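You operate a simulated robot arm through the tools that you are given. There is no shell and no other tool.

You are at the controls of a simulated robot arm. One attempt, no reset.

Task
The tea breaker dropped: socket off, reset the breaker, close the box, socket on again, meter dial to tea.
Fine: the socket is off when the breaker is reset and goes on after the box is closed; leave the other switches, breakers and plugs.

It is judged by the outcome, as a careful person would: the job done as asked, and still so three seconds after it is handed in. It fails if anything else is knocked over, pushed out of place, dropped, spilled or broken.

Robot
A 7-joint arm with a fingered hand, fixed in place. Base frame: the origin is at the foot of the arm, x ahead of it, y to its left, z up. Readings come in cm, rad, newtons and seconds.
With the tool pointing down near the work surface it reaches from about 10 to 40 cm from the base axis. Its first joint turns from -2.496 to 2.496 rad. Payload 3 kg.
The TCP is the grasp point between the finger pads, 2.6 cm short of the fingertips. In the tool frame z runs along the fingers and y along their closing line. The gripper opens to 14.8 cm. The gripper's body begins 7.3 cm behind the TCP. The gripper is a hand of 3 fingers: y runs from the thumb to the fingers, the wrist lies at [0, 0, -22.9] in the tool frame, and closing takes about 1.5 s.
Orientation is that of the tool frame in the base frame, as [roll, pitch, yaw] about the fixed x, y, z axes, in that order (R = Rz(yaw) Ry(pitch) Rx(roll)). With the fingers straight down and closing along the base's y, the tool's x points along the base's -x, its y along +y and its z along -z.

Tools
- The arm moves only by the tool step_arm. Its argument "series" is a list of rows, each an object of numbers (a shift or turn left out is 0, a gripper value left out holds the last): "tx", "ty", "tz": the shift along the base's x, y, z in cm; "wx", "wy", "wz": the turn, a rotation vector about the base's x, y, z in rad. In form: [{"tx": .., "ty": .., "tz": .., "wx": .., "wy": .., "wz": ..}, ...]. A call has 1 to 20 rows; each row is the pose to reach, as a shift and turn from the pose commanded when the call began. "hand" is the gripper command, from -1 (fully open) to 1 (shut), values between in proportion, set as the call begins (left out, the last holds). Each row takes 0.2 s and may step no farther than 5 cm and 0.15 rad from the row before; otherwise, or with a gripper value out of range, the whole call is refused. Where a pose cannot be reached the arm comes as near as it can. A force on the tool above 50 N (or 10 N above the force at the start of the call, whichever is more), or a blocked arm, ends the call early, and 0.2 s more pass. Each finger travels about 15.3 cm/s and halts on what it meets, pressing with about 30 N; the grip force reading is that of the motor and also rises with nothing between the fingers. The clock runs only during rows and for 0.2 s after the last one: add rows that repeat a pose to give the fingers time. It gives the time, the measured TCP pose, the force on the tool (base axes), the opening and the grip force at its end, in the units of the frame above (readings bear some noise), with the torque about the TCP (base axes, N m) and any sound that the robot's microphone picked up, and new pictures: "show" is both (left out), scene, wrist or none.
- Cameras (640 x 400 px; columns grow to the right, rows downward): "scene" is fixed at [22.04, 49.98, 174.37]; the picture's right is [0.36, -0.93, 0.00], its down [-0.76, -0.29, -0.58] and it looks along [0.54, 0.21, -0.82] (base axes); focal length 214 px, centre (320, 200). "wrist" rides on the gripper at [6.8, -3.9, -9] in the tool frame; the picture's right is [0.50, 0.87, 0.00], its down [-0.66, 0.38, -0.65] and it looks along [-0.57, 0.33, 0.76] (tool axes); focal length 222 px, centre (320, 200). There is no depth. A picture from a camera that has moved, and an enlarged one, comes with that camera's place and axes in the base frame and with its lens.
- slide_trunk(by): slides the trunk up (or, below 0, down) by that many cm; the arm rides with it, the base frame stays. It gives what a move gives, with no picture.
- finger_targets(finger1, finger2, thumb_bend): sets how far each is bent, from 0 (flat) to 100 (curled in); at 30 the hand is open as for a grip, at 70 the pads meet at the TCP. One left out holds its place. A second passes; each finger stops where it meets its share of the squeeze, and holds until it gets a number again. A gripper value or a shape takes the hand back. It gives what a move gives, with no picture; readings hold the bend of each and the force on the fingers (four entries, about 0 where the hand has none), thumb and palm.
- set_grasp(shape): the hand has 3 fingers and takes this shape, open, in about a second: jaw (thumb against the fingers, like two jaws); tri (thumb and two fingers); tip (a fingertip pinch); poke (one finger out to press); point (the index stretched); flat (the hand flat); cup (the hand cupped); fist (a fist). The gripper value then closes the fingers along that shape, each until it touches; the sizes above hold for jaw. It gives what a move gives, with no picture.
- zoom(camera, box): a new picture of the part [left, top, right, bottom] of that camera's present view, enlarged. It takes no simulated time.
- job_done(): hands the job in; it is judged then, once.

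Places have to be worked out from the pictures, the camera data and where the tool is seen. Open the gripper and draw the arm clear of the work before you hand the job in, unless the task says otherwise.

The tools are called after "Call:" as a command line: name --argument value ..., lists and objects as JSON in quotes. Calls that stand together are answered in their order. step_arm: Moves the arm, as the interface text tells. Its arguments: {"type":"object","properties":{"series":{"type":"array","items":{"type":"object","properties":{"tx":{"type":"number"},"ty":{"type":"number"},"tz":{"type":"number"},"wx":{"type":"number"},"wy":{"type":"number"},"wz":{"type":"number"}}}},"hand":{"type":"number"},"show":{"type":"string","enum":["both","scene","wrist","none"]}},"required":["series"]} The other tools are called the same way: slide_trunk (by) slides the trunk up or down; set_grasp (shape) gives the hand a shape; finger_targets (finger1, finger2, thumb_bend) moves the fingers one by one; zoom (camera, box) takes an enlarged picture of a part of a camera's view; job_done () hands the job in.

At the start:

```text
clock: 0.0
ee_pos: [71.96, 22.73, 151.5]
ee_rot: [3.141, 0.001, -3.141]
ft_force: [-0.1, 0.1, -0.4]
wrist_torque: [0.02, 0.01, 0.02]
opening: 14.81
gripper_force: 0.1
shape: jaw
bend: [30.0, 30.0, 30.0]
finger forces: [0.0, 0.0, 0.0, 0.1, 0.0, 0.0]
trunk travel left (down, up): [-88.7, 0.3]
```

scene: 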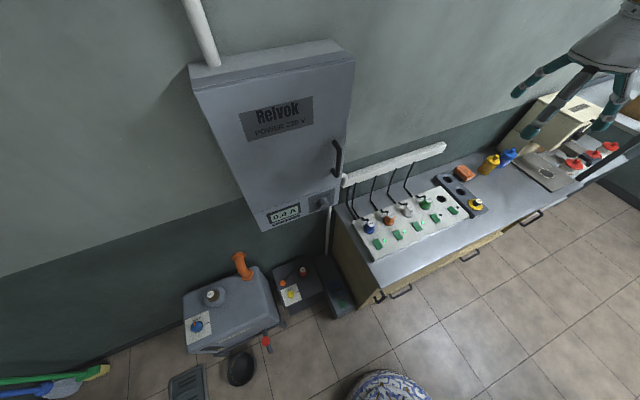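
wrist: 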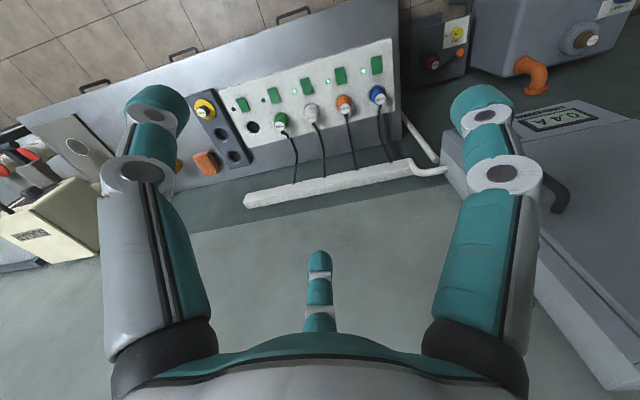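

I start by looking closely at the box, the socket strip and the meter.

Call:
zoom --camera "scene" --box '[180, 30, 380, 240]'

Call:
zoom --camera "scene" --box '[330, 140, 500, 260]'

Call:
zoom --camera "wrist" --box '[200, 30, 460, 190]'

Call:
zoom --camera "scene" --box '[240, 180, 350, 240]'

```text
1.90 times, centred on (280, 135) of scene
camera zoom: at [22.04, 49.98, 174.37], right [0.36, -0.93, 0.0], down [-0.76, -0.29, -0.58], along [0.54, 0.21, -0.82], focal length 408 px, centre (396, 324)
```

zoom: 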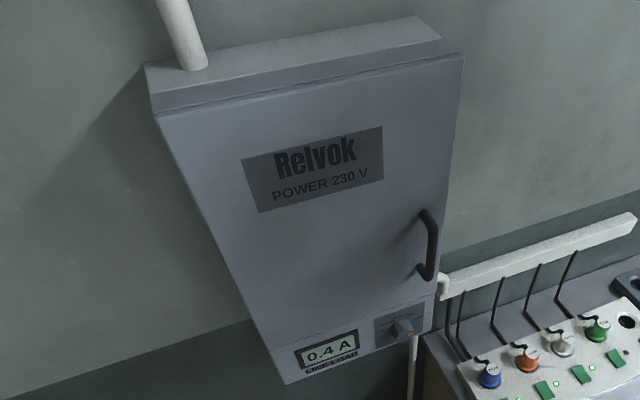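

```text
3.33 times, centred on (415, 200) of scene
camera zoom: at [22.04, 49.98, 174.37], right [0.36, -0.93, 0.0], down [-0.76, -0.29, -0.58], along [0.54, 0.21, -0.82], focal length 715 px, centre (3, 200)
```

zoom: 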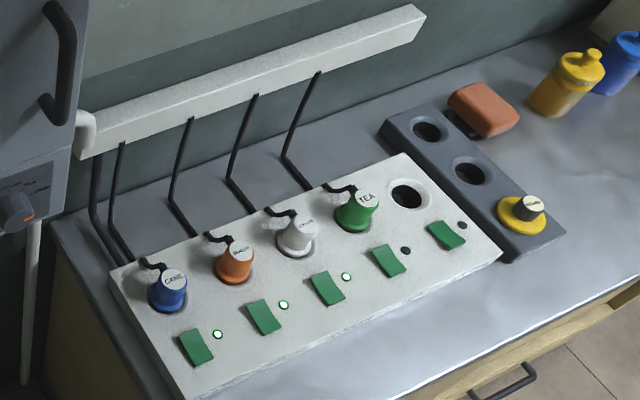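

```text
2.46 times, centred on (330, 110) of wrist
camera zoom: at [65.11, 18.74, 160.57], right [-0.5, 0.87, 0.0], down [0.66, 0.38, 0.65], along [0.57, 0.33, -0.76], focal length 547 px, centre (295, 422)
```

zoom: 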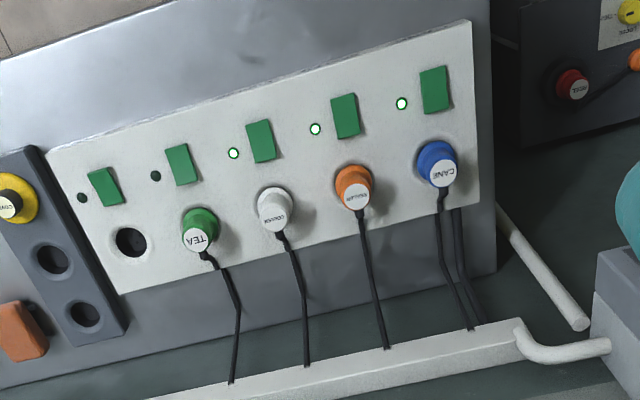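

```text
5.82 times, centred on (295, 210) of scene
camera zoom: at [22.04, 49.98, 174.37], right [0.36, -0.93, 0.0], down [-0.76, -0.29, -0.58], along [0.54, 0.21, -0.82], focal length 1248 px, centre (466, 142)
```

zoom: 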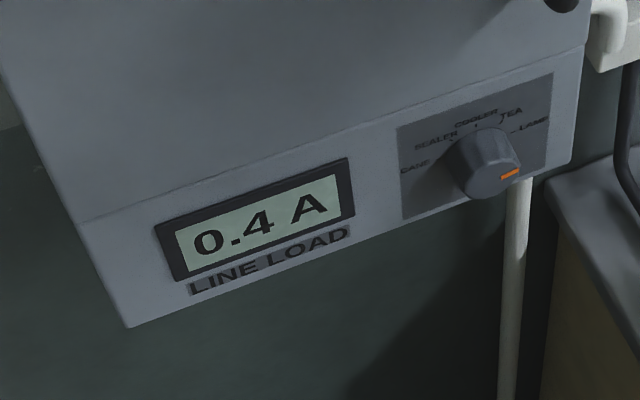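

The tea switch appears to be around (92, 17, 83), the box front about 31 cm wide between (47, 82) and (71, 61), and the dial near (65, 65, 108). I'll put the hand in poke shape and lower the trunk partway for a closer look at the sockets.

Call:
set_grasp --shape "poke"

Call:
slide_trunk --by -30

Call:
step_arm --series '[{"tx": 0}]' --show "both"

```text
clock: 0.9
ee_pos: [71.86, 22.56, 151.45]
ee_rot: [-3.141, 0.0, 3.141]
ft_force: [1.0, 0.2, 0.2]
wrist_torque: [0.01, 0.01, 0.02]
opening: 0.0
gripper_force: 0.1
shape: poke
bend: [100.0, 100.0, 40.0]
finger forces: [0.0, 0.0, 0.0, 0.0, 0.0, 0.0]
trunk travel left (down, up): [-88.7, 0.3]
```

```text
clock: 3.9
ee_pos: [72.01, 22.65, 121.51]
ee_rot: [-3.14, 0.0, 3.141]
ft_force: [0.1, -0.7, -0.3]
wrist_torque: [0.03, -0.03, 0.0]
opening: 0.01
gripper_force: 0.1
shape: poke
bend: [100.0, 100.0, 40.0]
finger forces: [0.1, 0.1, 0.0, 0.1, 0.0, 0.1]
trunk travel left (down, up): [-58.7, 30.3]
```

```text
clock: 4.3
ee_pos: [71.92, 22.49, 121.37]
ee_rot: [3.14, 0.0, -3.142]
ft_force: [0.3, 0.1, 0.0]
wrist_torque: [0.0, -0.02, 0.0]
opening: 0.0
gripper_force: 0.0
shape: poke
bend: [100.0, 100.0, 40.0]
finger forces: [0.0, 0.1, 0.0, 0.0, 0.0, 0.0]
trunk travel left (down, up): [-58.7, 30.3]
camera wrist: at [65.1, 18.74, 130.58], right [-0.5, 0.87, 0.0], down [0.66, 0.38, 0.65], along [0.57, 0.33, -0.76], focal length 222 px, centre (320, 200)
```

scene: 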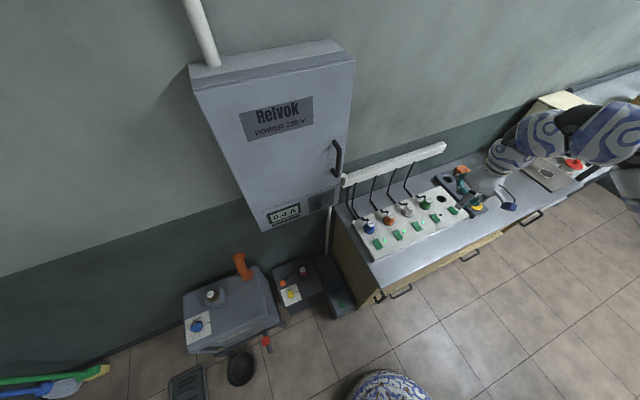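
wrist: 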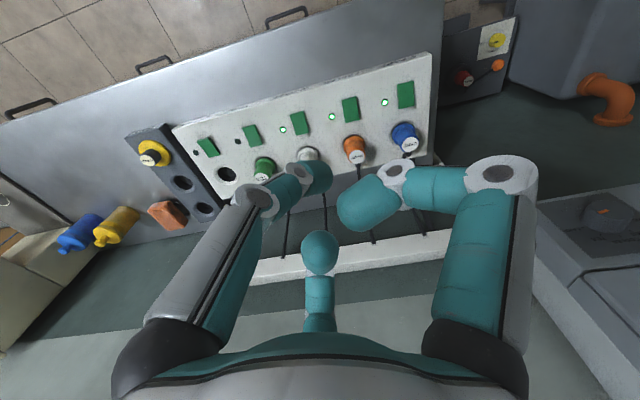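

The hand is now lower and the poke shape shows which fingers are curled. I zoom in on the fingers and the switches.

Call:
zoom --camera "wrist" --box '[110, 60, 450, 280]'

Call:
zoom --camera "scene" --box '[430, 90, 640, 230]'

Call:
zoom --camera "wrist" --box '[170, 60, 340, 180]'

```text
1.82 times, centred on (280, 170) of wrist
camera zoom: at [65.1, 18.74, 130.58], right [-0.5, 0.87, 0.0], down [0.66, 0.38, 0.65], along [0.57, 0.33, -0.76], focal length 404 px, centre (393, 254)
```

zoom: 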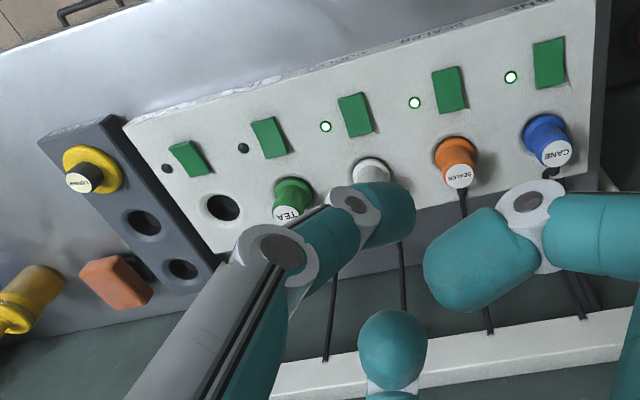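

```text
2.86 times, centred on (535, 160) of scene
camera zoom: at [22.04, 49.98, 174.37], right [0.36, -0.93, 0.0], down [-0.76, -0.29, -0.58], along [0.54, 0.21, -0.82], focal length 613 px, centre (-294, 314)
```

zoom: 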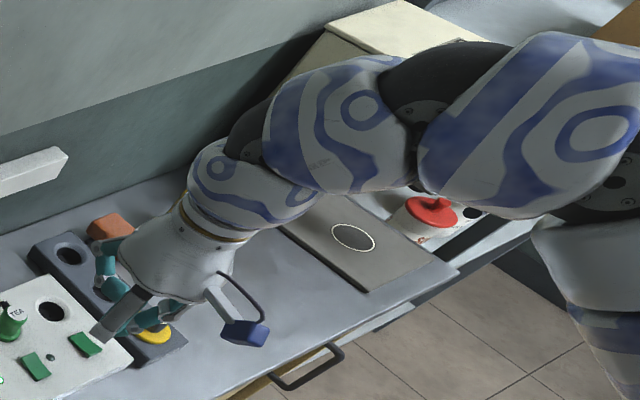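

```text
3.33 times, centred on (255, 120) of wrist
camera zoom: at [65.1, 18.74, 130.58], right [-0.5, 0.87, 0.0], down [0.66, 0.38, 0.65], along [0.57, 0.33, -0.76], focal length 740 px, centre (537, 467)
```

zoom: 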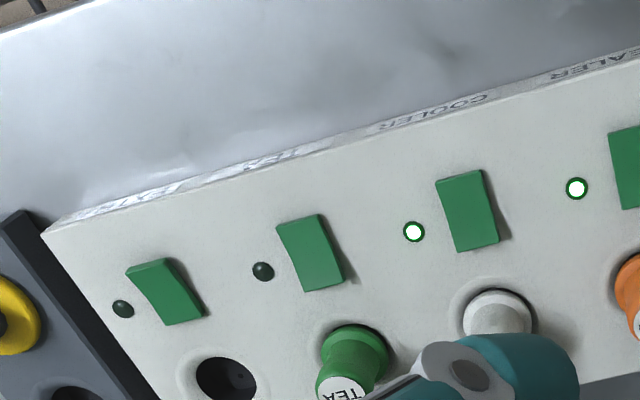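

The tea switch is at about (91, 16.6, 84.5); its lamp and the fifth one are dark. I move the hand closer along the camera's line of sight to see the rocker state.

Call:
step_arm --series '[{"tx": 2.2, "ty": -0.2, "tz": -3.5}, {"tx": 4.4, "ty": -0.4, "tz": -7}, {"tx": 6.6, "ty": -0.6, "tz": -10.5}, {"tx": 8.8, "ty": -0.7, "tz": -14}, {"tx": 10.5, "ty": -0.8, "tz": -17}, {"tx": 10.5, "ty": -0.8, "tz": -17}]'

Call:
zoom --camera "wrist" --box '[100, 20, 380, 200]'

Call:
zoom --camera "scene" --box '[400, 90, 640, 250]'

```text
clock: 5.7
ee_pos: [82.42, 21.48, 104.66]
ee_rot: [3.141, 0.001, 3.139]
ft_force: [-0.9, -0.8, -0.9]
wrist_torque: [0.03, -0.02, 0.0]
opening: 0.02
gripper_force: 0.1
shape: poke
bend: [100.0, 100.0, 40.0]
finger forces: [0.0, 0.1, 0.0, 0.0, 0.0, 0.0]
trunk travel left (down, up): [-58.7, 30.3]
camera wrist: at [75.54, 17.65, 113.73], right [-0.5, 0.87, 0.0], down [0.66, 0.38, 0.65], along [0.57, 0.33, -0.76], focal length 222 px, centre (320, 200)
```

scene: 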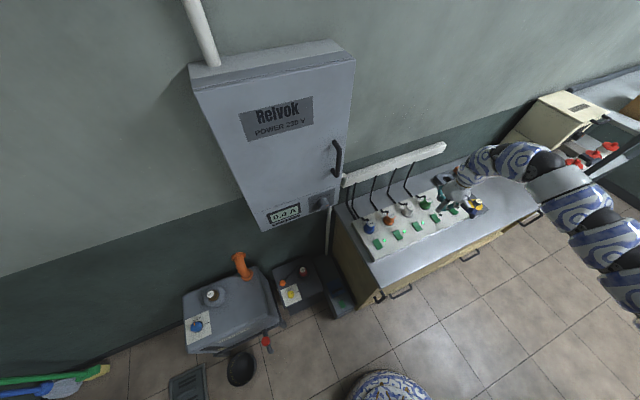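
wrist: 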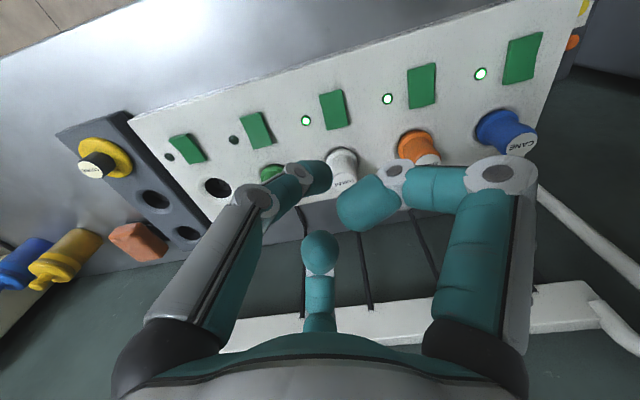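

```text
2.22 times, centred on (240, 110) of wrist
camera zoom: at [75.54, 17.65, 113.73], right [-0.5, 0.87, 0.0], down [0.66, 0.38, 0.65], along [0.57, 0.33, -0.76], focal length 494 px, centre (498, 400)
```

zoom: 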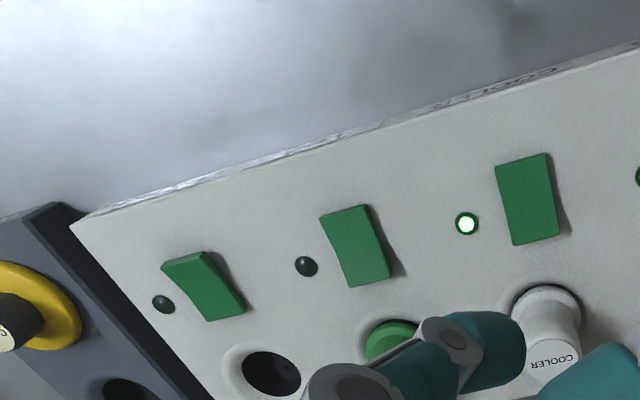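

```text
2.50 times, centred on (520, 170) of scene
camera zoom: at [22.04, 49.98, 174.37], right [0.36, -0.93, 0.0], down [-0.76, -0.29, -0.58], along [0.54, 0.21, -0.82], focal length 536 px, centre (-180, 275)
```

zoom: 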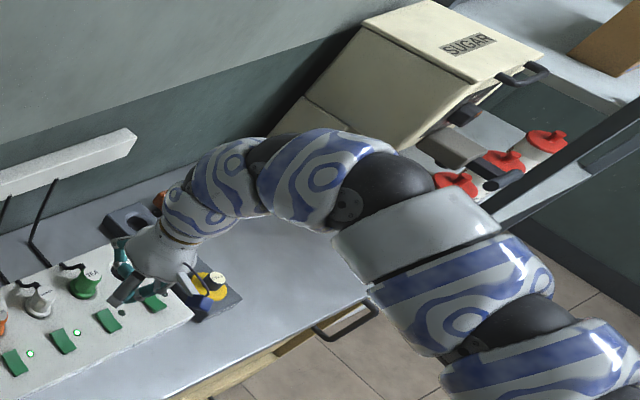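

Reach is fine here. I zoom both cameras more tightly on the rockers to compare their tilt.

Call:
zoom --camera "wrist" --box '[150, 70, 310, 170]'

Call:
zoom --camera "scene" --box '[360, 180, 480, 255]'

Call:
zoom --camera "wrist" --box '[390, 20, 550, 120]'

```text
4.00 times, centred on (230, 120) of wrist
camera zoom: at [75.54, 17.65, 113.73], right [-0.5, 0.87, 0.0], down [0.66, 0.38, 0.65], along [0.57, 0.33, -0.76], focal length 888 px, centre (680, 520)
```

zoom: 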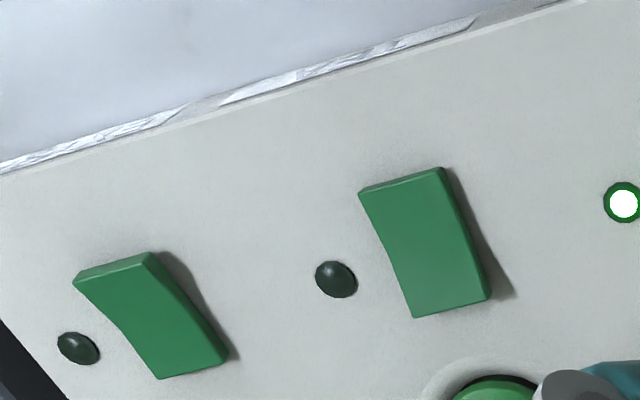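

```text
5.33 times, centred on (420, 218) of scene
camera zoom: at [22.04, 49.98, 174.37], right [0.36, -0.93, 0.0], down [-0.76, -0.29, -0.58], along [0.54, 0.21, -0.82], focal length 1144 px, centre (-213, 107)
```

zoom: 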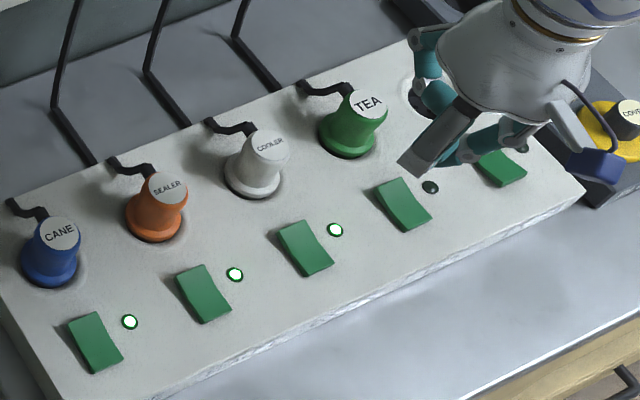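

```text
4.00 times, centred on (470, 70) of wrist
camera zoom: at [75.54, 17.65, 113.73], right [-0.5, 0.87, 0.0], down [0.66, 0.38, 0.65], along [0.57, 0.33, -0.76], focal length 888 px, centre (-280, 720)
```

zoom: 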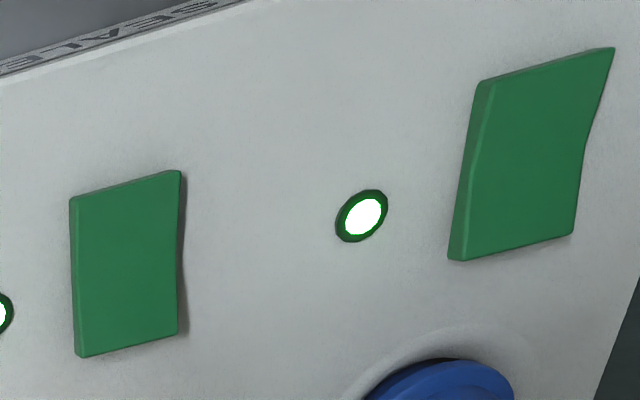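

Shadows tell me the lit switches and the tea switch are down at the room-side end with the wall-side end raised, while the unused fifth is opposite (off). I must press the wall-side half of the tea rocker at about (92, 17.6); I turn the hand 60° so the curled fingers clear the plugs and move above it.

Call:
step_arm --series '[{"wz": 0.15}, {"wz": 0.3, "tx": 1}, {"wz": 0.45, "tx": 3, "ty": -1}, {"wz": 0.6, "tx": 5, "ty": -2, "tz": -2}, {"wz": 0.75, "tx": 7, "ty": -3, "tz": -4}, {"wz": 0.9, "tx": 9, "ty": -4, "tz": -7}, {"wz": 1.05, "tx": 9.9, "ty": -4.1, "tz": -10}, {"wz": 1.05, "tx": 9.9, "ty": -4.1, "tz": -10}]'

Call:
zoom --camera "scene" --box '[360, 160, 500, 255]'

Call:
zoom --camera "wrist" --box '[180, 60, 460, 240]'

```text
clock: 7.5
ee_pos: [87.98, 14.44, 94.55]
ee_rot: [3.141, -0.002, -2.092]
ft_force: [-0.6, -0.2, -0.4]
wrist_torque: [-0.03, -0.04, 0.0]
opening: 0.0
gripper_force: 0.1
shape: poke
bend: [100.0, 100.0, 40.0]
finger forces: [0.1, 0.0, 0.0, 0.0, 0.1, 0.0]
out of reach, approached as far as the arm can: row 4, 5, 6, 7, 8
trunk travel left (down, up): [-58.7, 30.3]
camera wrist: at [87.99, 6.71, 103.64], right [-1.0, 0.0, 0.0], down [0.0, 0.76, 0.65], along [0.0, 0.65, -0.76], focal length 222 px, centre (320, 200)
```

scene: 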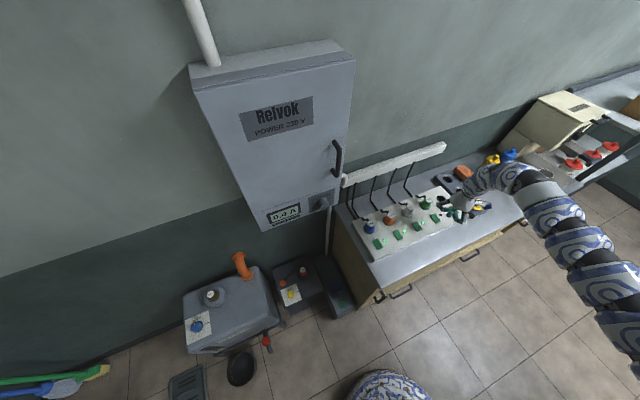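
wrist: 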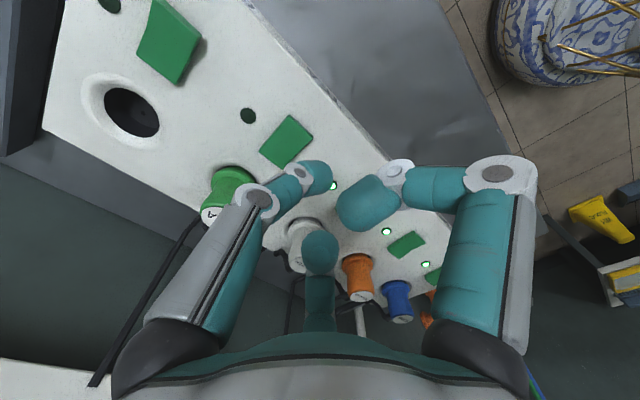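

```text
4.21 times, centred on (430, 208) of scene
camera zoom: at [22.04, 49.98, 174.37], right [0.36, -0.93, 0.0], down [-0.76, -0.29, -0.58], along [0.54, 0.21, -0.82], focal length 903 px, centre (-143, 168)
```

zoom: 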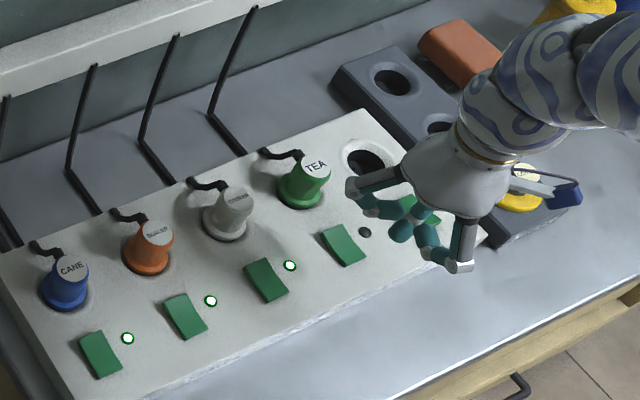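

```text
2.22 times, centred on (320, 150) of wrist
camera zoom: at [87.99, 6.71, 103.64], right [-1.0, 0.0, 0.0], down [0.0, 0.76, 0.65], along [0.0, 0.65, -0.76], focal length 494 px, centre (320, 311)
```

zoom: 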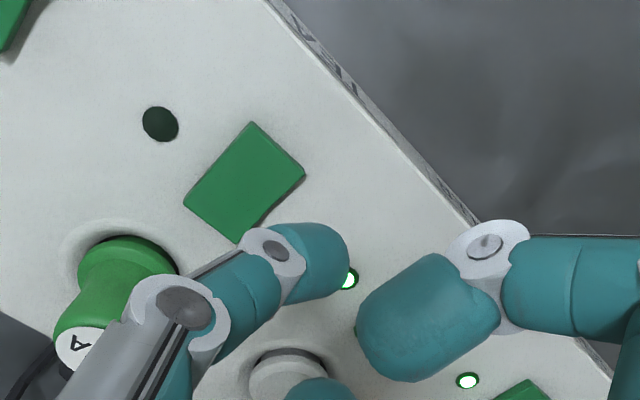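

Vertical reach ended at (88, 14.4), and the scene view confirms the thumb tip lies on the TCP axis, about 2.6 cm below. I tilt the tool about 20° outward to gain reach and see where it lands.

Call:
step_arm --series '[{"wy": -0.12, "wx": 0.02}, {"wy": -0.24, "wx": 0.04}, {"wy": -0.35, "wx": 0.065}, {"wy": -0.35, "wx": 0.065}, {"wy": -0.35, "wx": 0.065}]'

Call:
zoom --camera "scene" --box '[380, 160, 500, 240]'

Call:
zoom --camera "wrist" --box '[180, 60, 460, 240]'

```text
clock: 8.7
ee_pos: [88.0, 14.74, 94.66]
ee_rot: [-2.866, 0.228, -2.061]
ft_force: [-0.2, -1.1, -0.3]
wrist_torque: [0.05, 0.01, 0.02]
opening: 0.01
gripper_force: 0.1
shape: poke
bend: [100.0, 100.0, 40.0]
finger forces: [0.0, 0.0, 0.1, 0.0, 0.1, 0.0]
trunk travel left (down, up): [-58.7, 30.3]
camera wrist: at [85.01, 6.39, 102.67], right [-0.94, 0.01, -0.34], down [-0.23, 0.71, 0.66], along [0.25, 0.7, -0.67], focal length 222 px, centre (320, 200)
```

scene: 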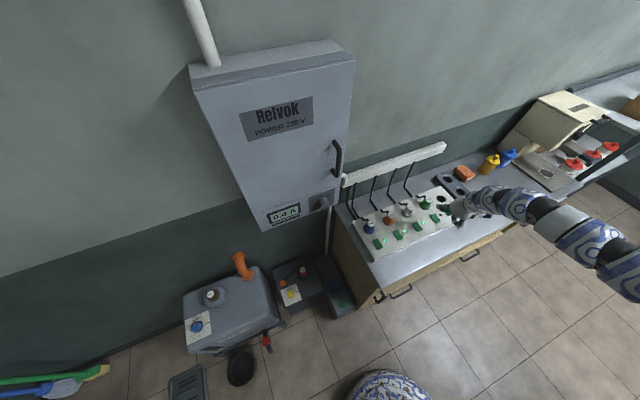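
wrist: 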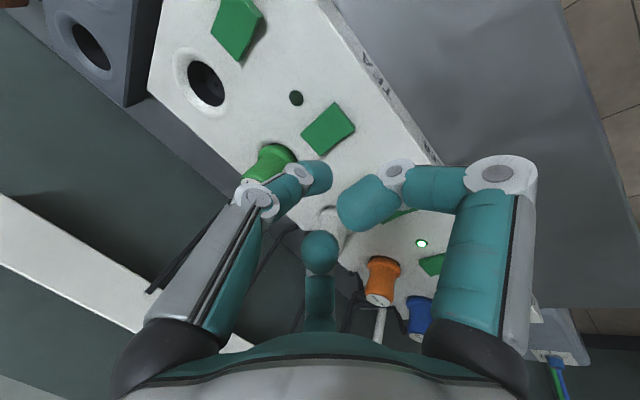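

```text
5.00 times, centred on (440, 200) of scene
camera zoom: at [22.04, 49.98, 174.37], right [0.36, -0.93, 0.0], down [-0.76, -0.29, -0.58], along [0.54, 0.21, -0.82], focal length 1072 px, centre (-280, 200)
```

zoom: 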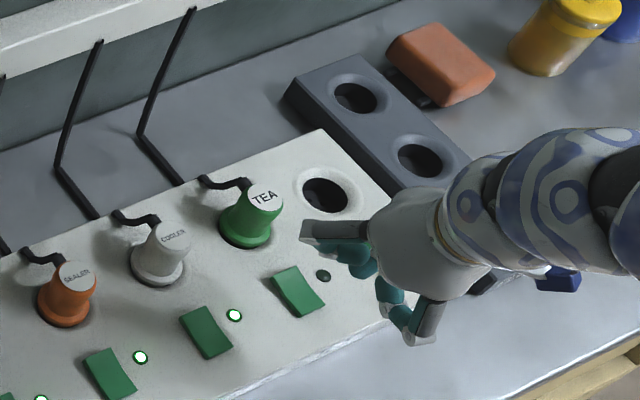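

```text
2.22 times, centred on (320, 150) of wrist
camera zoom: at [85.01, 6.39, 102.67], right [-0.94, 0.01, -0.34], down [-0.23, 0.71, 0.66], along [0.25, 0.7, -0.67], focal length 494 px, centre (320, 311)
```

zoom: 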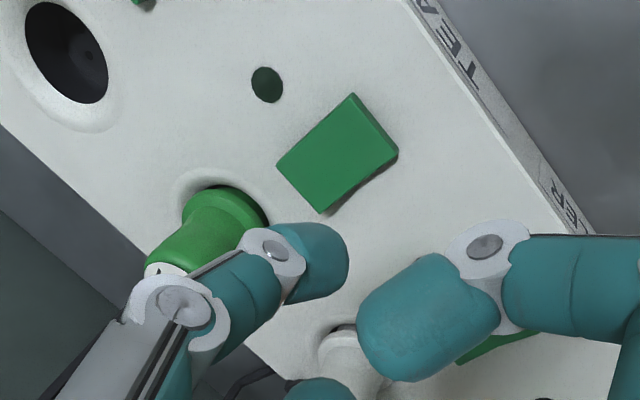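

The tilted pose puts the wrist in reach, and from here the tea rocker (beside the TEA label) centres at (90.9, 16.1, 84.5). I move the tip above its wall-side half, still ~2 cm clear.

Call:
step_arm --series '[{"tx": 1.6, "ty": 1.2}, {"tx": 3.2, "ty": 2.4, "tz": -1.5}, {"tx": 3.2, "ty": 2.4, "tz": -4}, {"tx": 3.2, "ty": 2.4, "tz": -4}]'

Call:
zoom --camera "scene" --box '[380, 160, 500, 240]'

Call:
zoom --camera "wrist" --box '[180, 60, 460, 240]'

```text
clock: 9.7
ee_pos: [91.21, 17.5, 90.85]
ee_rot: [-2.866, 0.228, -2.058]
ft_force: [0.3, -0.5, -0.3]
wrist_torque: [0.02, -0.01, 0.0]
opening: 0.0
gripper_force: 0.1
shape: poke
bend: [100.0, 100.0, 40.0]
finger forces: [0.1, 0.1, 0.0, 0.1, 0.0, 0.0]
trunk travel left (down, up): [-58.7, 30.3]
camera wrist: at [88.18, 9.18, 98.9], right [-0.94, 0.01, -0.34], down [-0.23, 0.71, 0.66], along [0.25, 0.7, -0.67], focal length 222 px, centre (320, 200)
```

scene: 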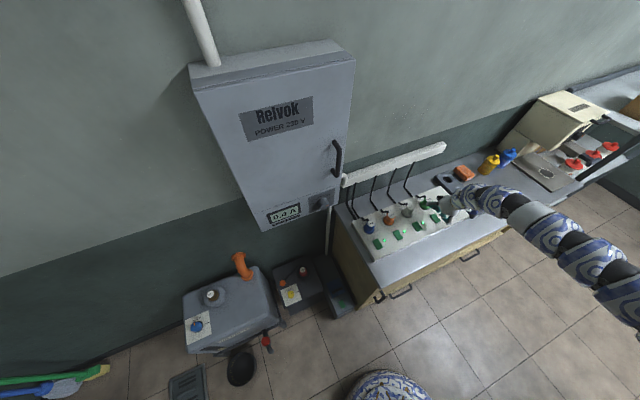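
wrist: 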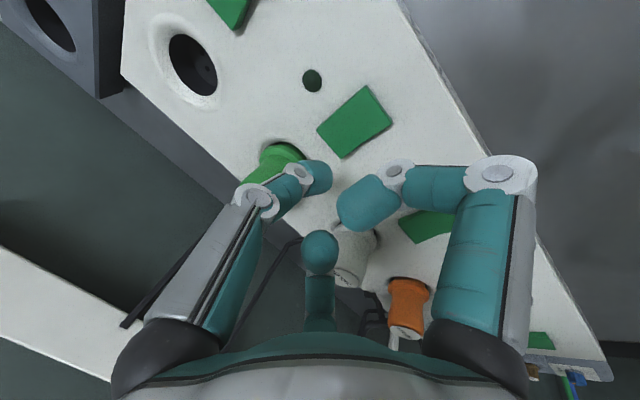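

```text
5.00 times, centred on (440, 200) of scene
camera zoom: at [22.04, 49.98, 174.37], right [0.36, -0.93, 0.0], down [-0.76, -0.29, -0.58], along [0.54, 0.21, -0.82], focal length 1072 px, centre (-280, 200)
```

zoom: 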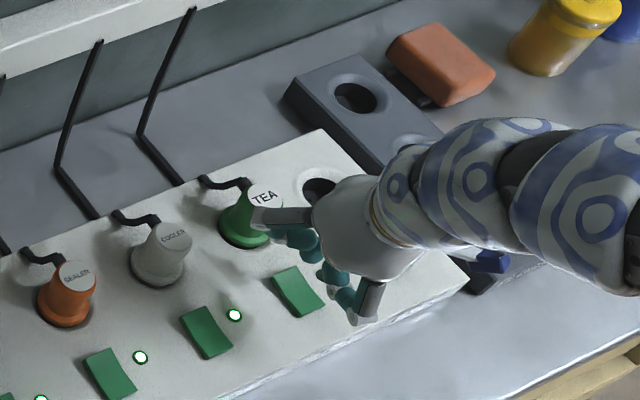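

```text
2.22 times, centred on (320, 150) of wrist
camera zoom: at [88.18, 9.18, 98.9], right [-0.94, 0.01, -0.34], down [-0.23, 0.71, 0.66], along [0.25, 0.7, -0.67], focal length 494 px, centre (320, 311)
```

zoom: 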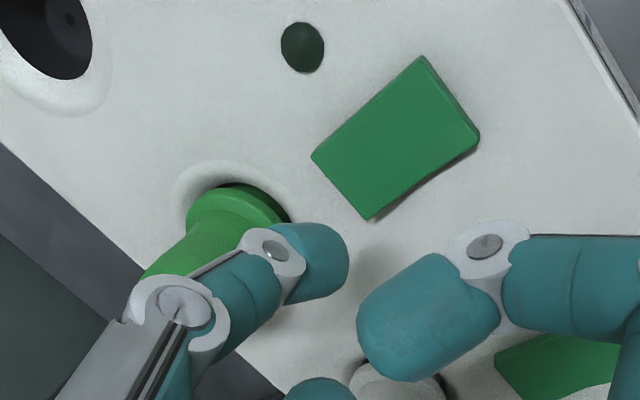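

The thumb tip should be about (92.0, 17.8, 88.4), slightly too near the plug. I shift it 0.8 cm to the rocker's rear half and press down gently in small steps.

Call:
step_arm --series '[{"ty": -0.8}, {"ty": -0.8, "tz": -0.8}, {"ty": -0.8, "tz": -1.4}, {"ty": -0.8, "tz": -1.8}, {"ty": -0.8, "tz": -2.1}, {"ty": -0.8, "tz": -2.4}]'

Call:
zoom --camera "wrist" --box '[180, 60, 460, 240]'

Call:
zoom --camera "scene" --box '[380, 160, 500, 240]'

```text
clock: 11.1
ee_pos: [91.27, 16.56, 88.1]
ee_rot: [-2.867, 0.226, -2.059]
ft_force: [-0.1, 0.3, -1.5]
wrist_torque: [-0.03, 0.02, -0.02]
opening: 0.0
gripper_force: 0.1
shape: poke
bend: [100.0, 100.0, 40.0]
finger forces: [0.1, 0.1, 0.0, 0.0, 0.1, 0.0]
trunk travel left (down, up): [-58.7, 30.3]
camera wrist: at [88.17, 8.29, 96.15], right [-0.94, 0.01, -0.34], down [-0.23, 0.71, 0.66], along [0.25, 0.7, -0.67], focal length 222 px, centre (320, 200)
```

scene: 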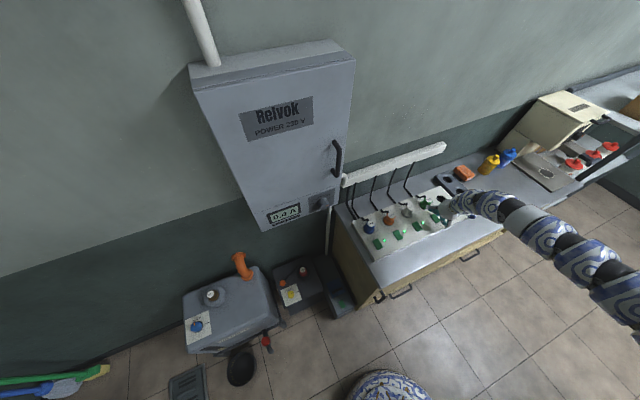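
wrist: 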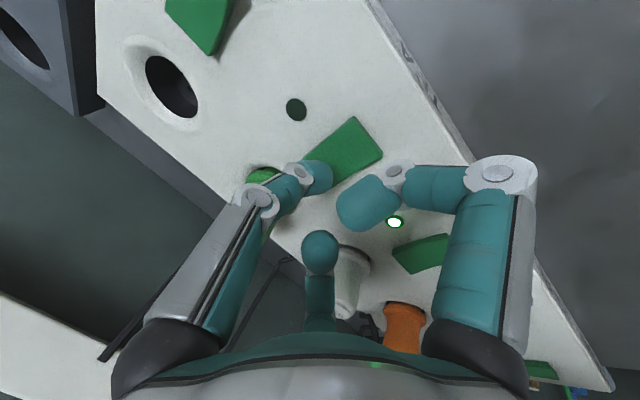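

```text
2.22 times, centred on (320, 150) of wrist
camera zoom: at [88.17, 8.29, 96.15], right [-0.94, 0.01, -0.34], down [-0.23, 0.71, 0.66], along [0.25, 0.7, -0.67], focal length 494 px, centre (320, 311)
```

zoom: 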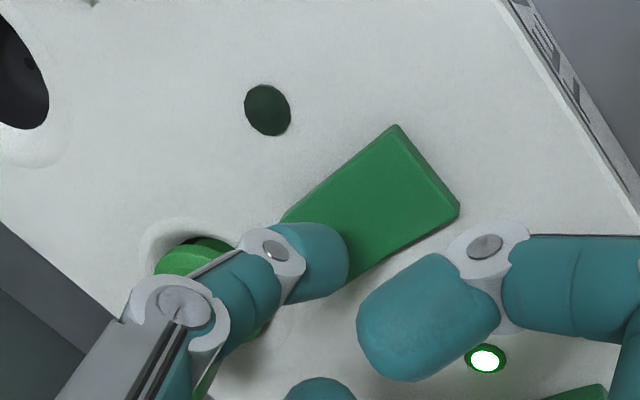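

```text
5.00 times, centred on (440, 200) of scene
camera zoom: at [22.04, 49.98, 174.37], right [0.36, -0.93, 0.0], down [-0.76, -0.29, -0.58], along [0.54, 0.21, -0.82], focal length 1072 px, centre (-280, 200)
```

zoom: 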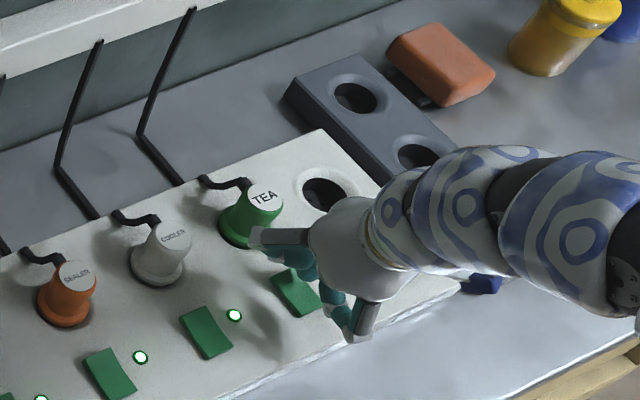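

The thumb tip now overlaps the rocker's rear half with only ~1.5 N. I continue pressing in small increments.

Call:
step_arm --series '[{"tz": -0.3}, {"tz": -0.6}, {"tz": -0.9}, {"tz": -1.2}]' --show "wrist"

Call:
zoom --camera "wrist" --box '[180, 60, 460, 240]'

```text
clock: 12.1
ee_pos: [91.22, 16.64, 87.07]
ee_rot: [-2.863, 0.23, -2.06]
ft_force: [-0.6, -1.3, 4.6]
wrist_torque: [-0.02, 0.01, -0.04]
opening: 0.0
gripper_force: 0.0
shape: poke
bend: [100.0, 100.0, 40.0]
finger forces: [0.0, 0.0, 0.0, 0.0, 4.7, 0.0]
trunk travel left (down, up): [-58.7, 30.3]
camera wrist: at [88.15, 8.37, 95.11], right [-0.94, 0.01, -0.34], down [-0.23, 0.71, 0.66], along [0.25, 0.7, -0.67], focal length 222 px, centre (320, 200)
```

wrist: 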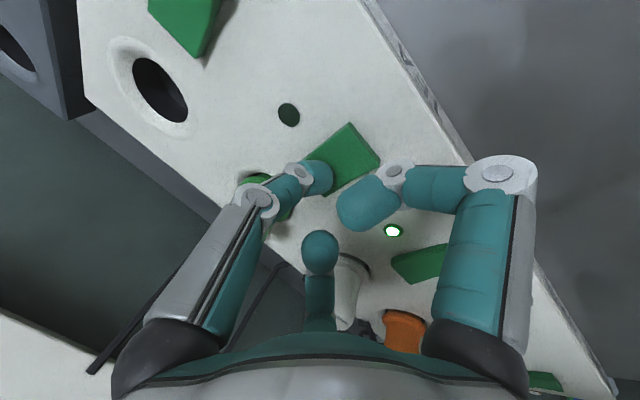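

```text
2.22 times, centred on (320, 150) of wrist
camera zoom: at [88.15, 8.37, 95.11], right [-0.94, 0.01, -0.34], down [-0.23, 0.71, 0.66], along [0.25, 0.7, -0.67], focal length 494 px, centre (320, 311)
```

zoom: 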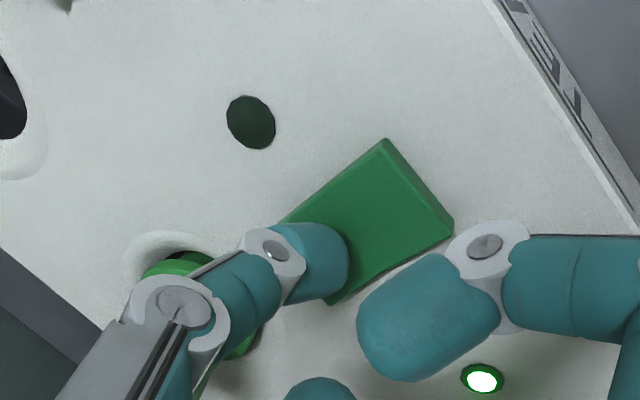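

Thumb contact is 4.7 N, so the tip is on the rocker. I keep pressing.

Call:
step_arm --series '[{"tz": -0.25}, {"tz": -0.5}, {"tz": -0.75}, {"tz": -1.0}]' --show "wrist"

Call:
zoom --camera "wrist" --box '[180, 60, 460, 240]'

```text
clock: 13.1
ee_pos: [91.66, 16.81, 86.89]
ee_rot: [-2.856, 0.24, -2.057]
ft_force: [-1.4, 1.1, 24.0]
wrist_torque: [0.01, -0.09, -0.05]
opening: 0.0
gripper_force: 0.1
shape: poke
bend: [100.0, 100.0, 90.0]
finger forces: [0.0, 0.0, 0.0, 0.0, 24.0, 0.0]
trunk travel left (down, up): [-58.7, 30.3]
stopped in row 4: the force on the tool passed its limit at 52 N (the readings are from after the stop); the commanded pose is now the measured one
camera wrist: at [88.49, 8.46, 94.82], right [-0.93, 0.01, -0.36], down [-0.24, 0.71, 0.66], along [0.26, 0.7, -0.66], focal length 222 px, centre (320, 200)
```

wrist: 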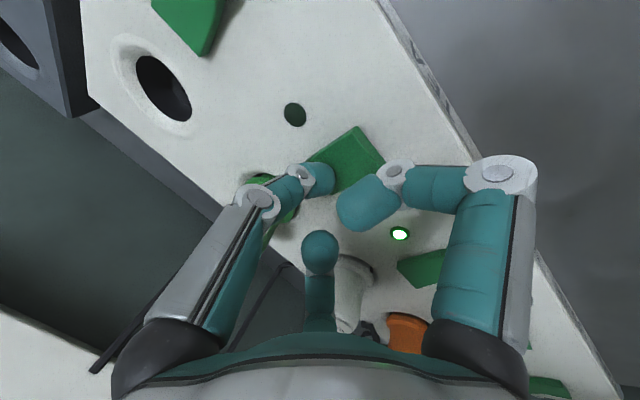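

```text
2.22 times, centred on (320, 150) of wrist
camera zoom: at [88.49, 8.46, 94.82], right [-0.93, 0.01, -0.36], down [-0.24, 0.71, 0.66], along [0.26, 0.7, -0.66], focal length 494 px, centre (320, 311)
```

zoom: 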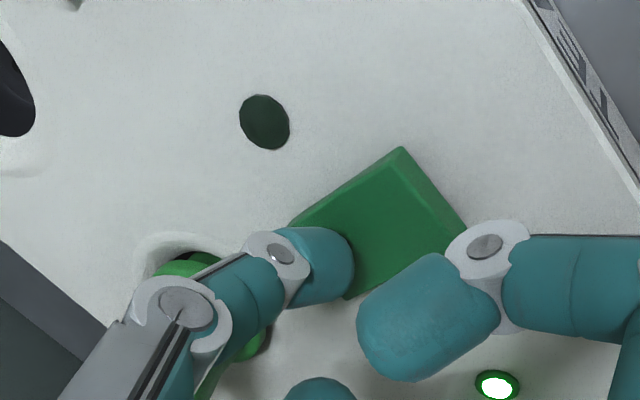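

The force rose to 52 N at a hard stop; the front edge of the rocker now seems raised. I lift up to inspect it.

Call:
step_arm --series '[{"tz": 1.5}, {"tz": 4}, {"tz": 7, "tx": -2, "ty": -2}, {"tz": 7, "tx": -2, "ty": -2}]'

Call:
zoom --camera "wrist" --box '[180, 30, 460, 210]'

Call:
zoom --camera "scene" --box '[380, 170, 480, 240]'

```text
clock: 14.1
ee_pos: [89.34, 14.85, 93.53]
ee_rot: [-2.862, 0.236, -2.059]
ft_force: [-0.6, -0.4, 0.0]
wrist_torque: [0.02, -0.04, 0.04]
opening: 0.0
gripper_force: 0.0
shape: poke
bend: [100.0, 100.0, 40.0]
finger forces: [0.0, 0.0, 0.0, 0.1, 0.0, 0.0]
trunk travel left (down, up): [-58.7, 30.3]
camera wrist: at [86.28, 6.55, 101.47], right [-0.94, 0.01, -0.35], down [-0.24, 0.71, 0.66], along [0.26, 0.7, -0.66], focal length 222 px, centre (320, 200)
```

scene: 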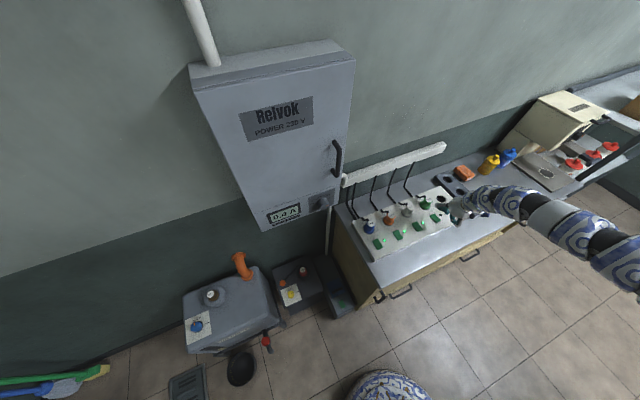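
wrist: 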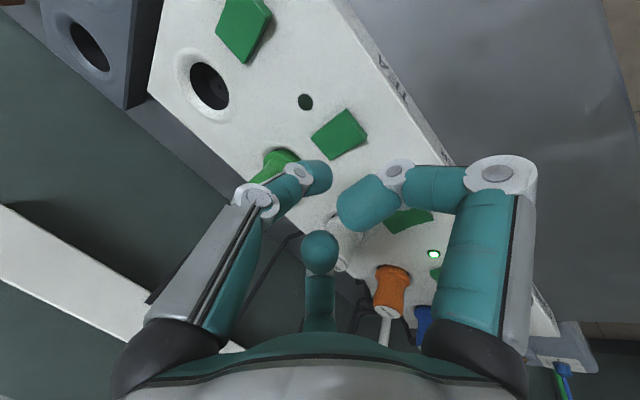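

```text
2.22 times, centred on (320, 120) of wrist
camera zoom: at [86.28, 6.55, 101.47], right [-0.94, 0.01, -0.35], down [-0.24, 0.71, 0.66], along [0.26, 0.7, -0.66], focal length 494 px, centre (320, 378)
```

zoom: 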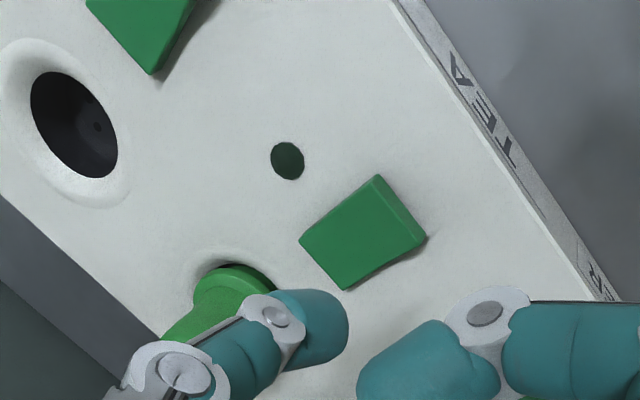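

```text
5.71 times, centred on (430, 205) of scene
camera zoom: at [22.04, 49.98, 174.37], right [0.36, -0.93, 0.0], down [-0.76, -0.29, -0.58], along [0.54, 0.21, -0.82], focal length 1226 px, centre (-309, 171)
```

zoom: 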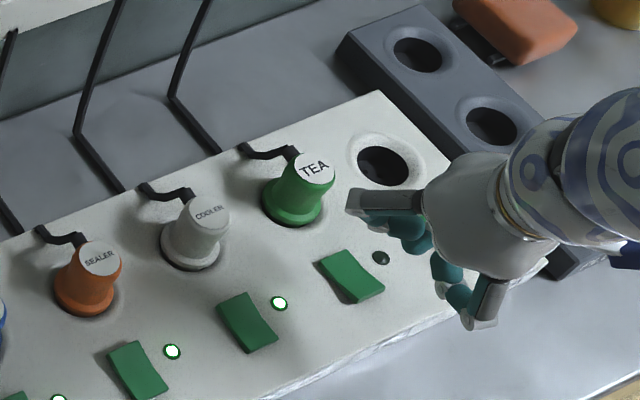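

The tea rocker has flipped (room end now raised, like the unused off socket), so the socket is off. Next I raise the trunk and swing the hand to point horizontally at the box door, stopping about 20 cm in front of the handle.

Call:
slide_trunk --by 30

Call:
step_arm --series '[{"tx": -3.1, "ty": 2.6, "tz": 0.6, "wx": 0.099, "wy": -0.05, "wz": 0.003}, {"tx": -6.2, "ty": 5.2, "tz": 1.2, "wx": 0.199, "wy": -0.1, "wz": 0.007}, {"tx": -9.3, "ty": 7.8, "tz": 1.9, "wx": 0.298, "wy": -0.15, "wz": 0.01}, {"tx": -12.4, "ty": 10.4, "tz": 2.5, "wx": 0.397, "wy": -0.199, "wz": 0.013}, {"tx": -15.5, "ty": 13, "tz": 3.1, "wx": 0.496, "wy": -0.249, "wz": 0.017}, {"tx": -18.6, "ty": 15.6, "tz": 3.7, "wx": 0.596, "wy": -0.299, "wz": 0.02}, {"tx": -21.7, "ty": 18.2, "tz": 4.4, "wx": 0.695, "wy": -0.349, "wz": 0.023}, {"tx": -24.8, "ty": 20.8, "tz": 5, "wx": 0.794, "wy": -0.399, "wz": 0.027}, {"tx": -27.9, "ty": 23.4, "tz": 5.6, "wx": 0.893, "wy": -0.449, "wz": 0.03}, {"tx": -31, "ty": 26, "tz": 6.2, "wx": 0.993, "wy": -0.499, "wz": 0.033}, {"tx": -34.1, "ty": 28.6, "tz": 6.9, "wx": 1.092, "wy": -0.548, "wz": 0.037}, {"tx": -37.2, "ty": 31.2, "tz": 7.5, "wx": 1.191, "wy": -0.598, "wz": 0.04}, {"tx": -37.2, "ty": 31.2, "tz": 7.5, "wx": 1.191, "wy": -0.598, "wz": 0.04}]'

```text
clock: 17.1
ee_pos: [89.39, 14.91, 123.47]
ee_rot: [-2.863, 0.235, -2.058]
ft_force: [-1.4, 0.1, -0.5]
wrist_torque: [0.02, 0.01, 0.01]
opening: 0.01
gripper_force: 0.1
shape: poke
bend: [100.0, 100.0, 40.0]
finger forces: [0.0, 0.0, 0.0, 0.0, 0.0, 0.0]
trunk travel left (down, up): [-88.7, 0.3]
```

```text
clock: 19.9
ee_pos: [57.22, 59.09, 130.7]
ee_rot: [-2.717, 1.569, -1.872]
ft_force: [0.0, -0.1, -0.4]
wrist_torque: [0.01, 0.02, -0.01]
opening: 0.0
gripper_force: 0.0
shape: poke
bend: [100.0, 100.0, 40.0]
finger forces: [0.0, 0.0, 0.0, 0.0, 0.0, 0.0]
out of reach, approached as far as the arm can: row 2, 3, 4, 5, 6, 7, 8, 9, 10, 11, 12, 13
trunk travel left (down, up): [-88.7, 0.3]
camera wrist: at [54.09, 49.72, 123.98], right [-0.65, 0.57, -0.5], down [-0.72, -0.24, 0.66], along [0.26, 0.78, 0.56], focal length 222 px, centre (320, 200)
```

scene: 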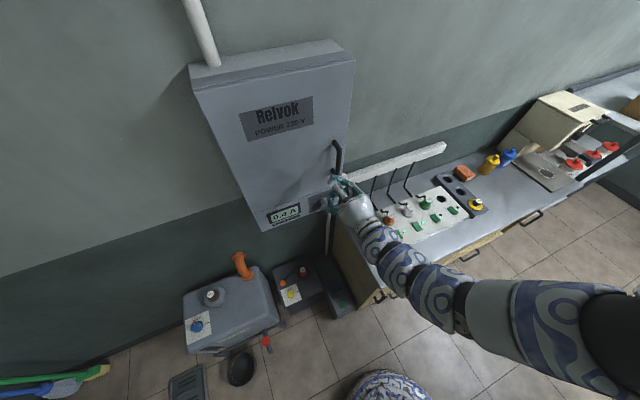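
wrist: 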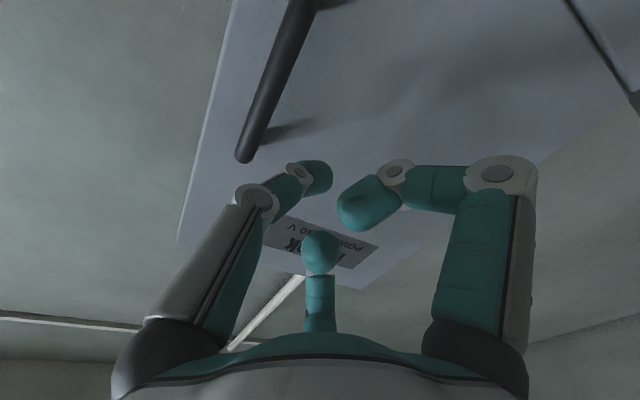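

The arm drifted off the commanded path (now at (57, 59, 131), about 10 cm from the door, not touching). I try backing away along the door normal to see whether the arm is free there.

Call:
step_arm --series '[{"tx": -2, "ty": -2.2}, {"tx": -4, "ty": -4.4}, {"tx": -6, "ty": -6.6}, {"tx": -6, "ty": -6.6}]'

```text
clock: 20.9
ee_pos: [53.58, 58.38, 126.64]
ee_rot: [-2.45, 1.565, -1.602]
ft_force: [-1.1, -0.1, 0.4]
wrist_torque: [0.03, 0.04, -0.04]
opening: 0.02
gripper_force: 0.0
shape: poke
bend: [100.0, 100.0, 40.0]
finger forces: [0.0, 0.0, 0.1, 0.1, 0.1, 0.0]
out of reach, approached as far as the arm can: row 1, 2, 3, 4
trunk travel left (down, up): [-88.7, 0.3]
camera wrist: at [50.42, 48.94, 119.94], right [-0.65, 0.57, -0.5], down [-0.72, -0.24, 0.66], along [0.26, 0.79, 0.56], focal length 222 px, centre (320, 200)
```

scene: 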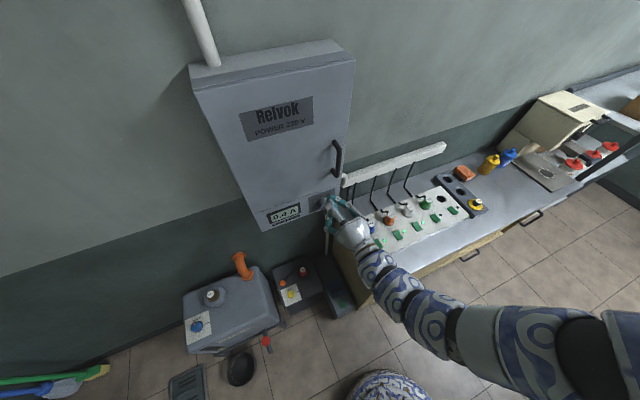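
wrist: 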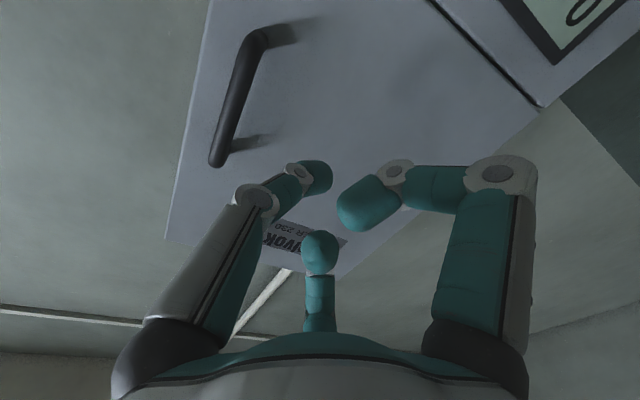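

The arm seems limited when the shoulder is this high above the hand. I lower the trunk 30 cm (the hand is ~13 cm clear of the box front) and then re-raise the hand with the arm.

Call:
slide_trunk --by -25

Call:
step_arm --series '[{"tx": -1, "ty": -2.5, "tz": 2}, {"tx": -2, "ty": -5, "tz": 5}, {"tx": -3, "ty": -7.5, "tz": 8}, {"tx": -3, "ty": -10, "tz": 11}, {"tx": -3, "ty": -12, "tz": 14}, {"tx": -3, "ty": -12, "tz": 17}, {"tx": -3, "ty": -12, "tz": 20}, {"tx": -3, "ty": -12, "tz": 20}]'

```text
clock: 23.5
ee_pos: [53.47, 58.27, 101.55]
ee_rot: [-2.515, 1.567, -1.668]
ft_force: [0.4, -0.8, -0.5]
wrist_torque: [0.0, 0.0, 0.0]
opening: 0.01
gripper_force: 0.1
shape: poke
bend: [100.0, 100.0, 40.0]
finger forces: [0.1, 0.0, 0.0, 0.1, 0.0, 0.0]
trunk travel left (down, up): [-63.7, 25.3]
```

```text
clock: 25.3
ee_pos: [56.75, 62.79, 112.84]
ee_rot: [-2.385, 1.567, -1.538]
ft_force: [-0.5, 0.0, 0.2]
wrist_torque: [-0.01, 0.02, -0.04]
opening: 0.0
gripper_force: 0.0
shape: poke
bend: [100.0, 100.0, 40.0]
finger forces: [0.0, 0.0, 0.0, 0.0, 0.1, 0.0]
out of reach, approached as far as the arm can: row 1, 2, 3, 4, 5, 6, 7, 8
trunk travel left (down, up): [-63.7, 25.3]
camera wrist: at [53.71, 53.48, 106.23], right [-0.65, 0.57, -0.5], down [-0.72, -0.24, 0.66], along [0.26, 0.79, 0.56], focal length 222 px, centre (320, 200)
```

scene: 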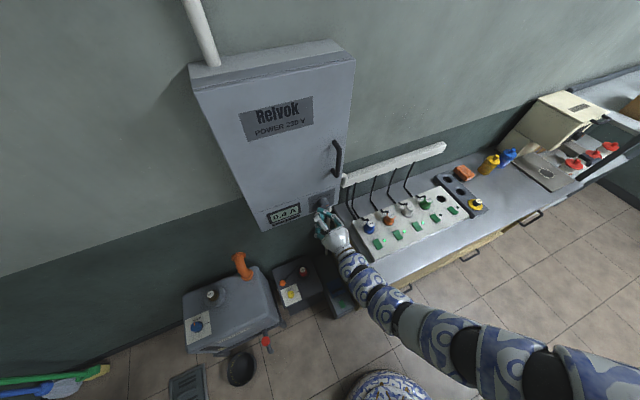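
wrist: 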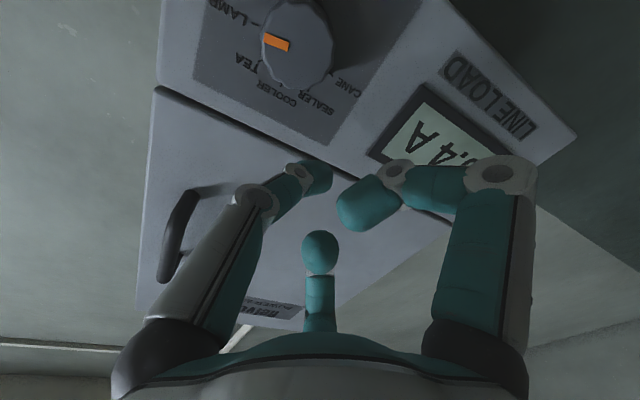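

The readings fit a wrist-to-shoulder distance that must stay between about 66 and 90 cm (shoulder near z = 160 plus trunk), so to work close to the box I need the shoulder well below the hand. First I slide right, parallel to the door and clear of it, then rise.

Call:
step_arm --series '[{"tx": 2.9, "ty": -2.7}, {"tx": 5.8, "ty": -5.6}, {"tx": 8.7, "ty": -8.4}, {"tx": 11.6, "ty": -11.2, "tz": 1}, {"tx": 14.5, "ty": -14, "tz": 3}, {"tx": 17.4, "ty": -16.8, "tz": 6}, {"tx": 20.3, "ty": -19.2, "tz": 9}, {"tx": 22, "ty": -20.5, "tz": 13}, {"tx": 22, "ty": -20.5, "tz": 17}, {"tx": 22, "ty": -20.5, "tz": 20}, {"tx": 22, "ty": -20.5, "tz": 20}]'

```text
refused: row 6 steps farther than a row can; nothing moved
```

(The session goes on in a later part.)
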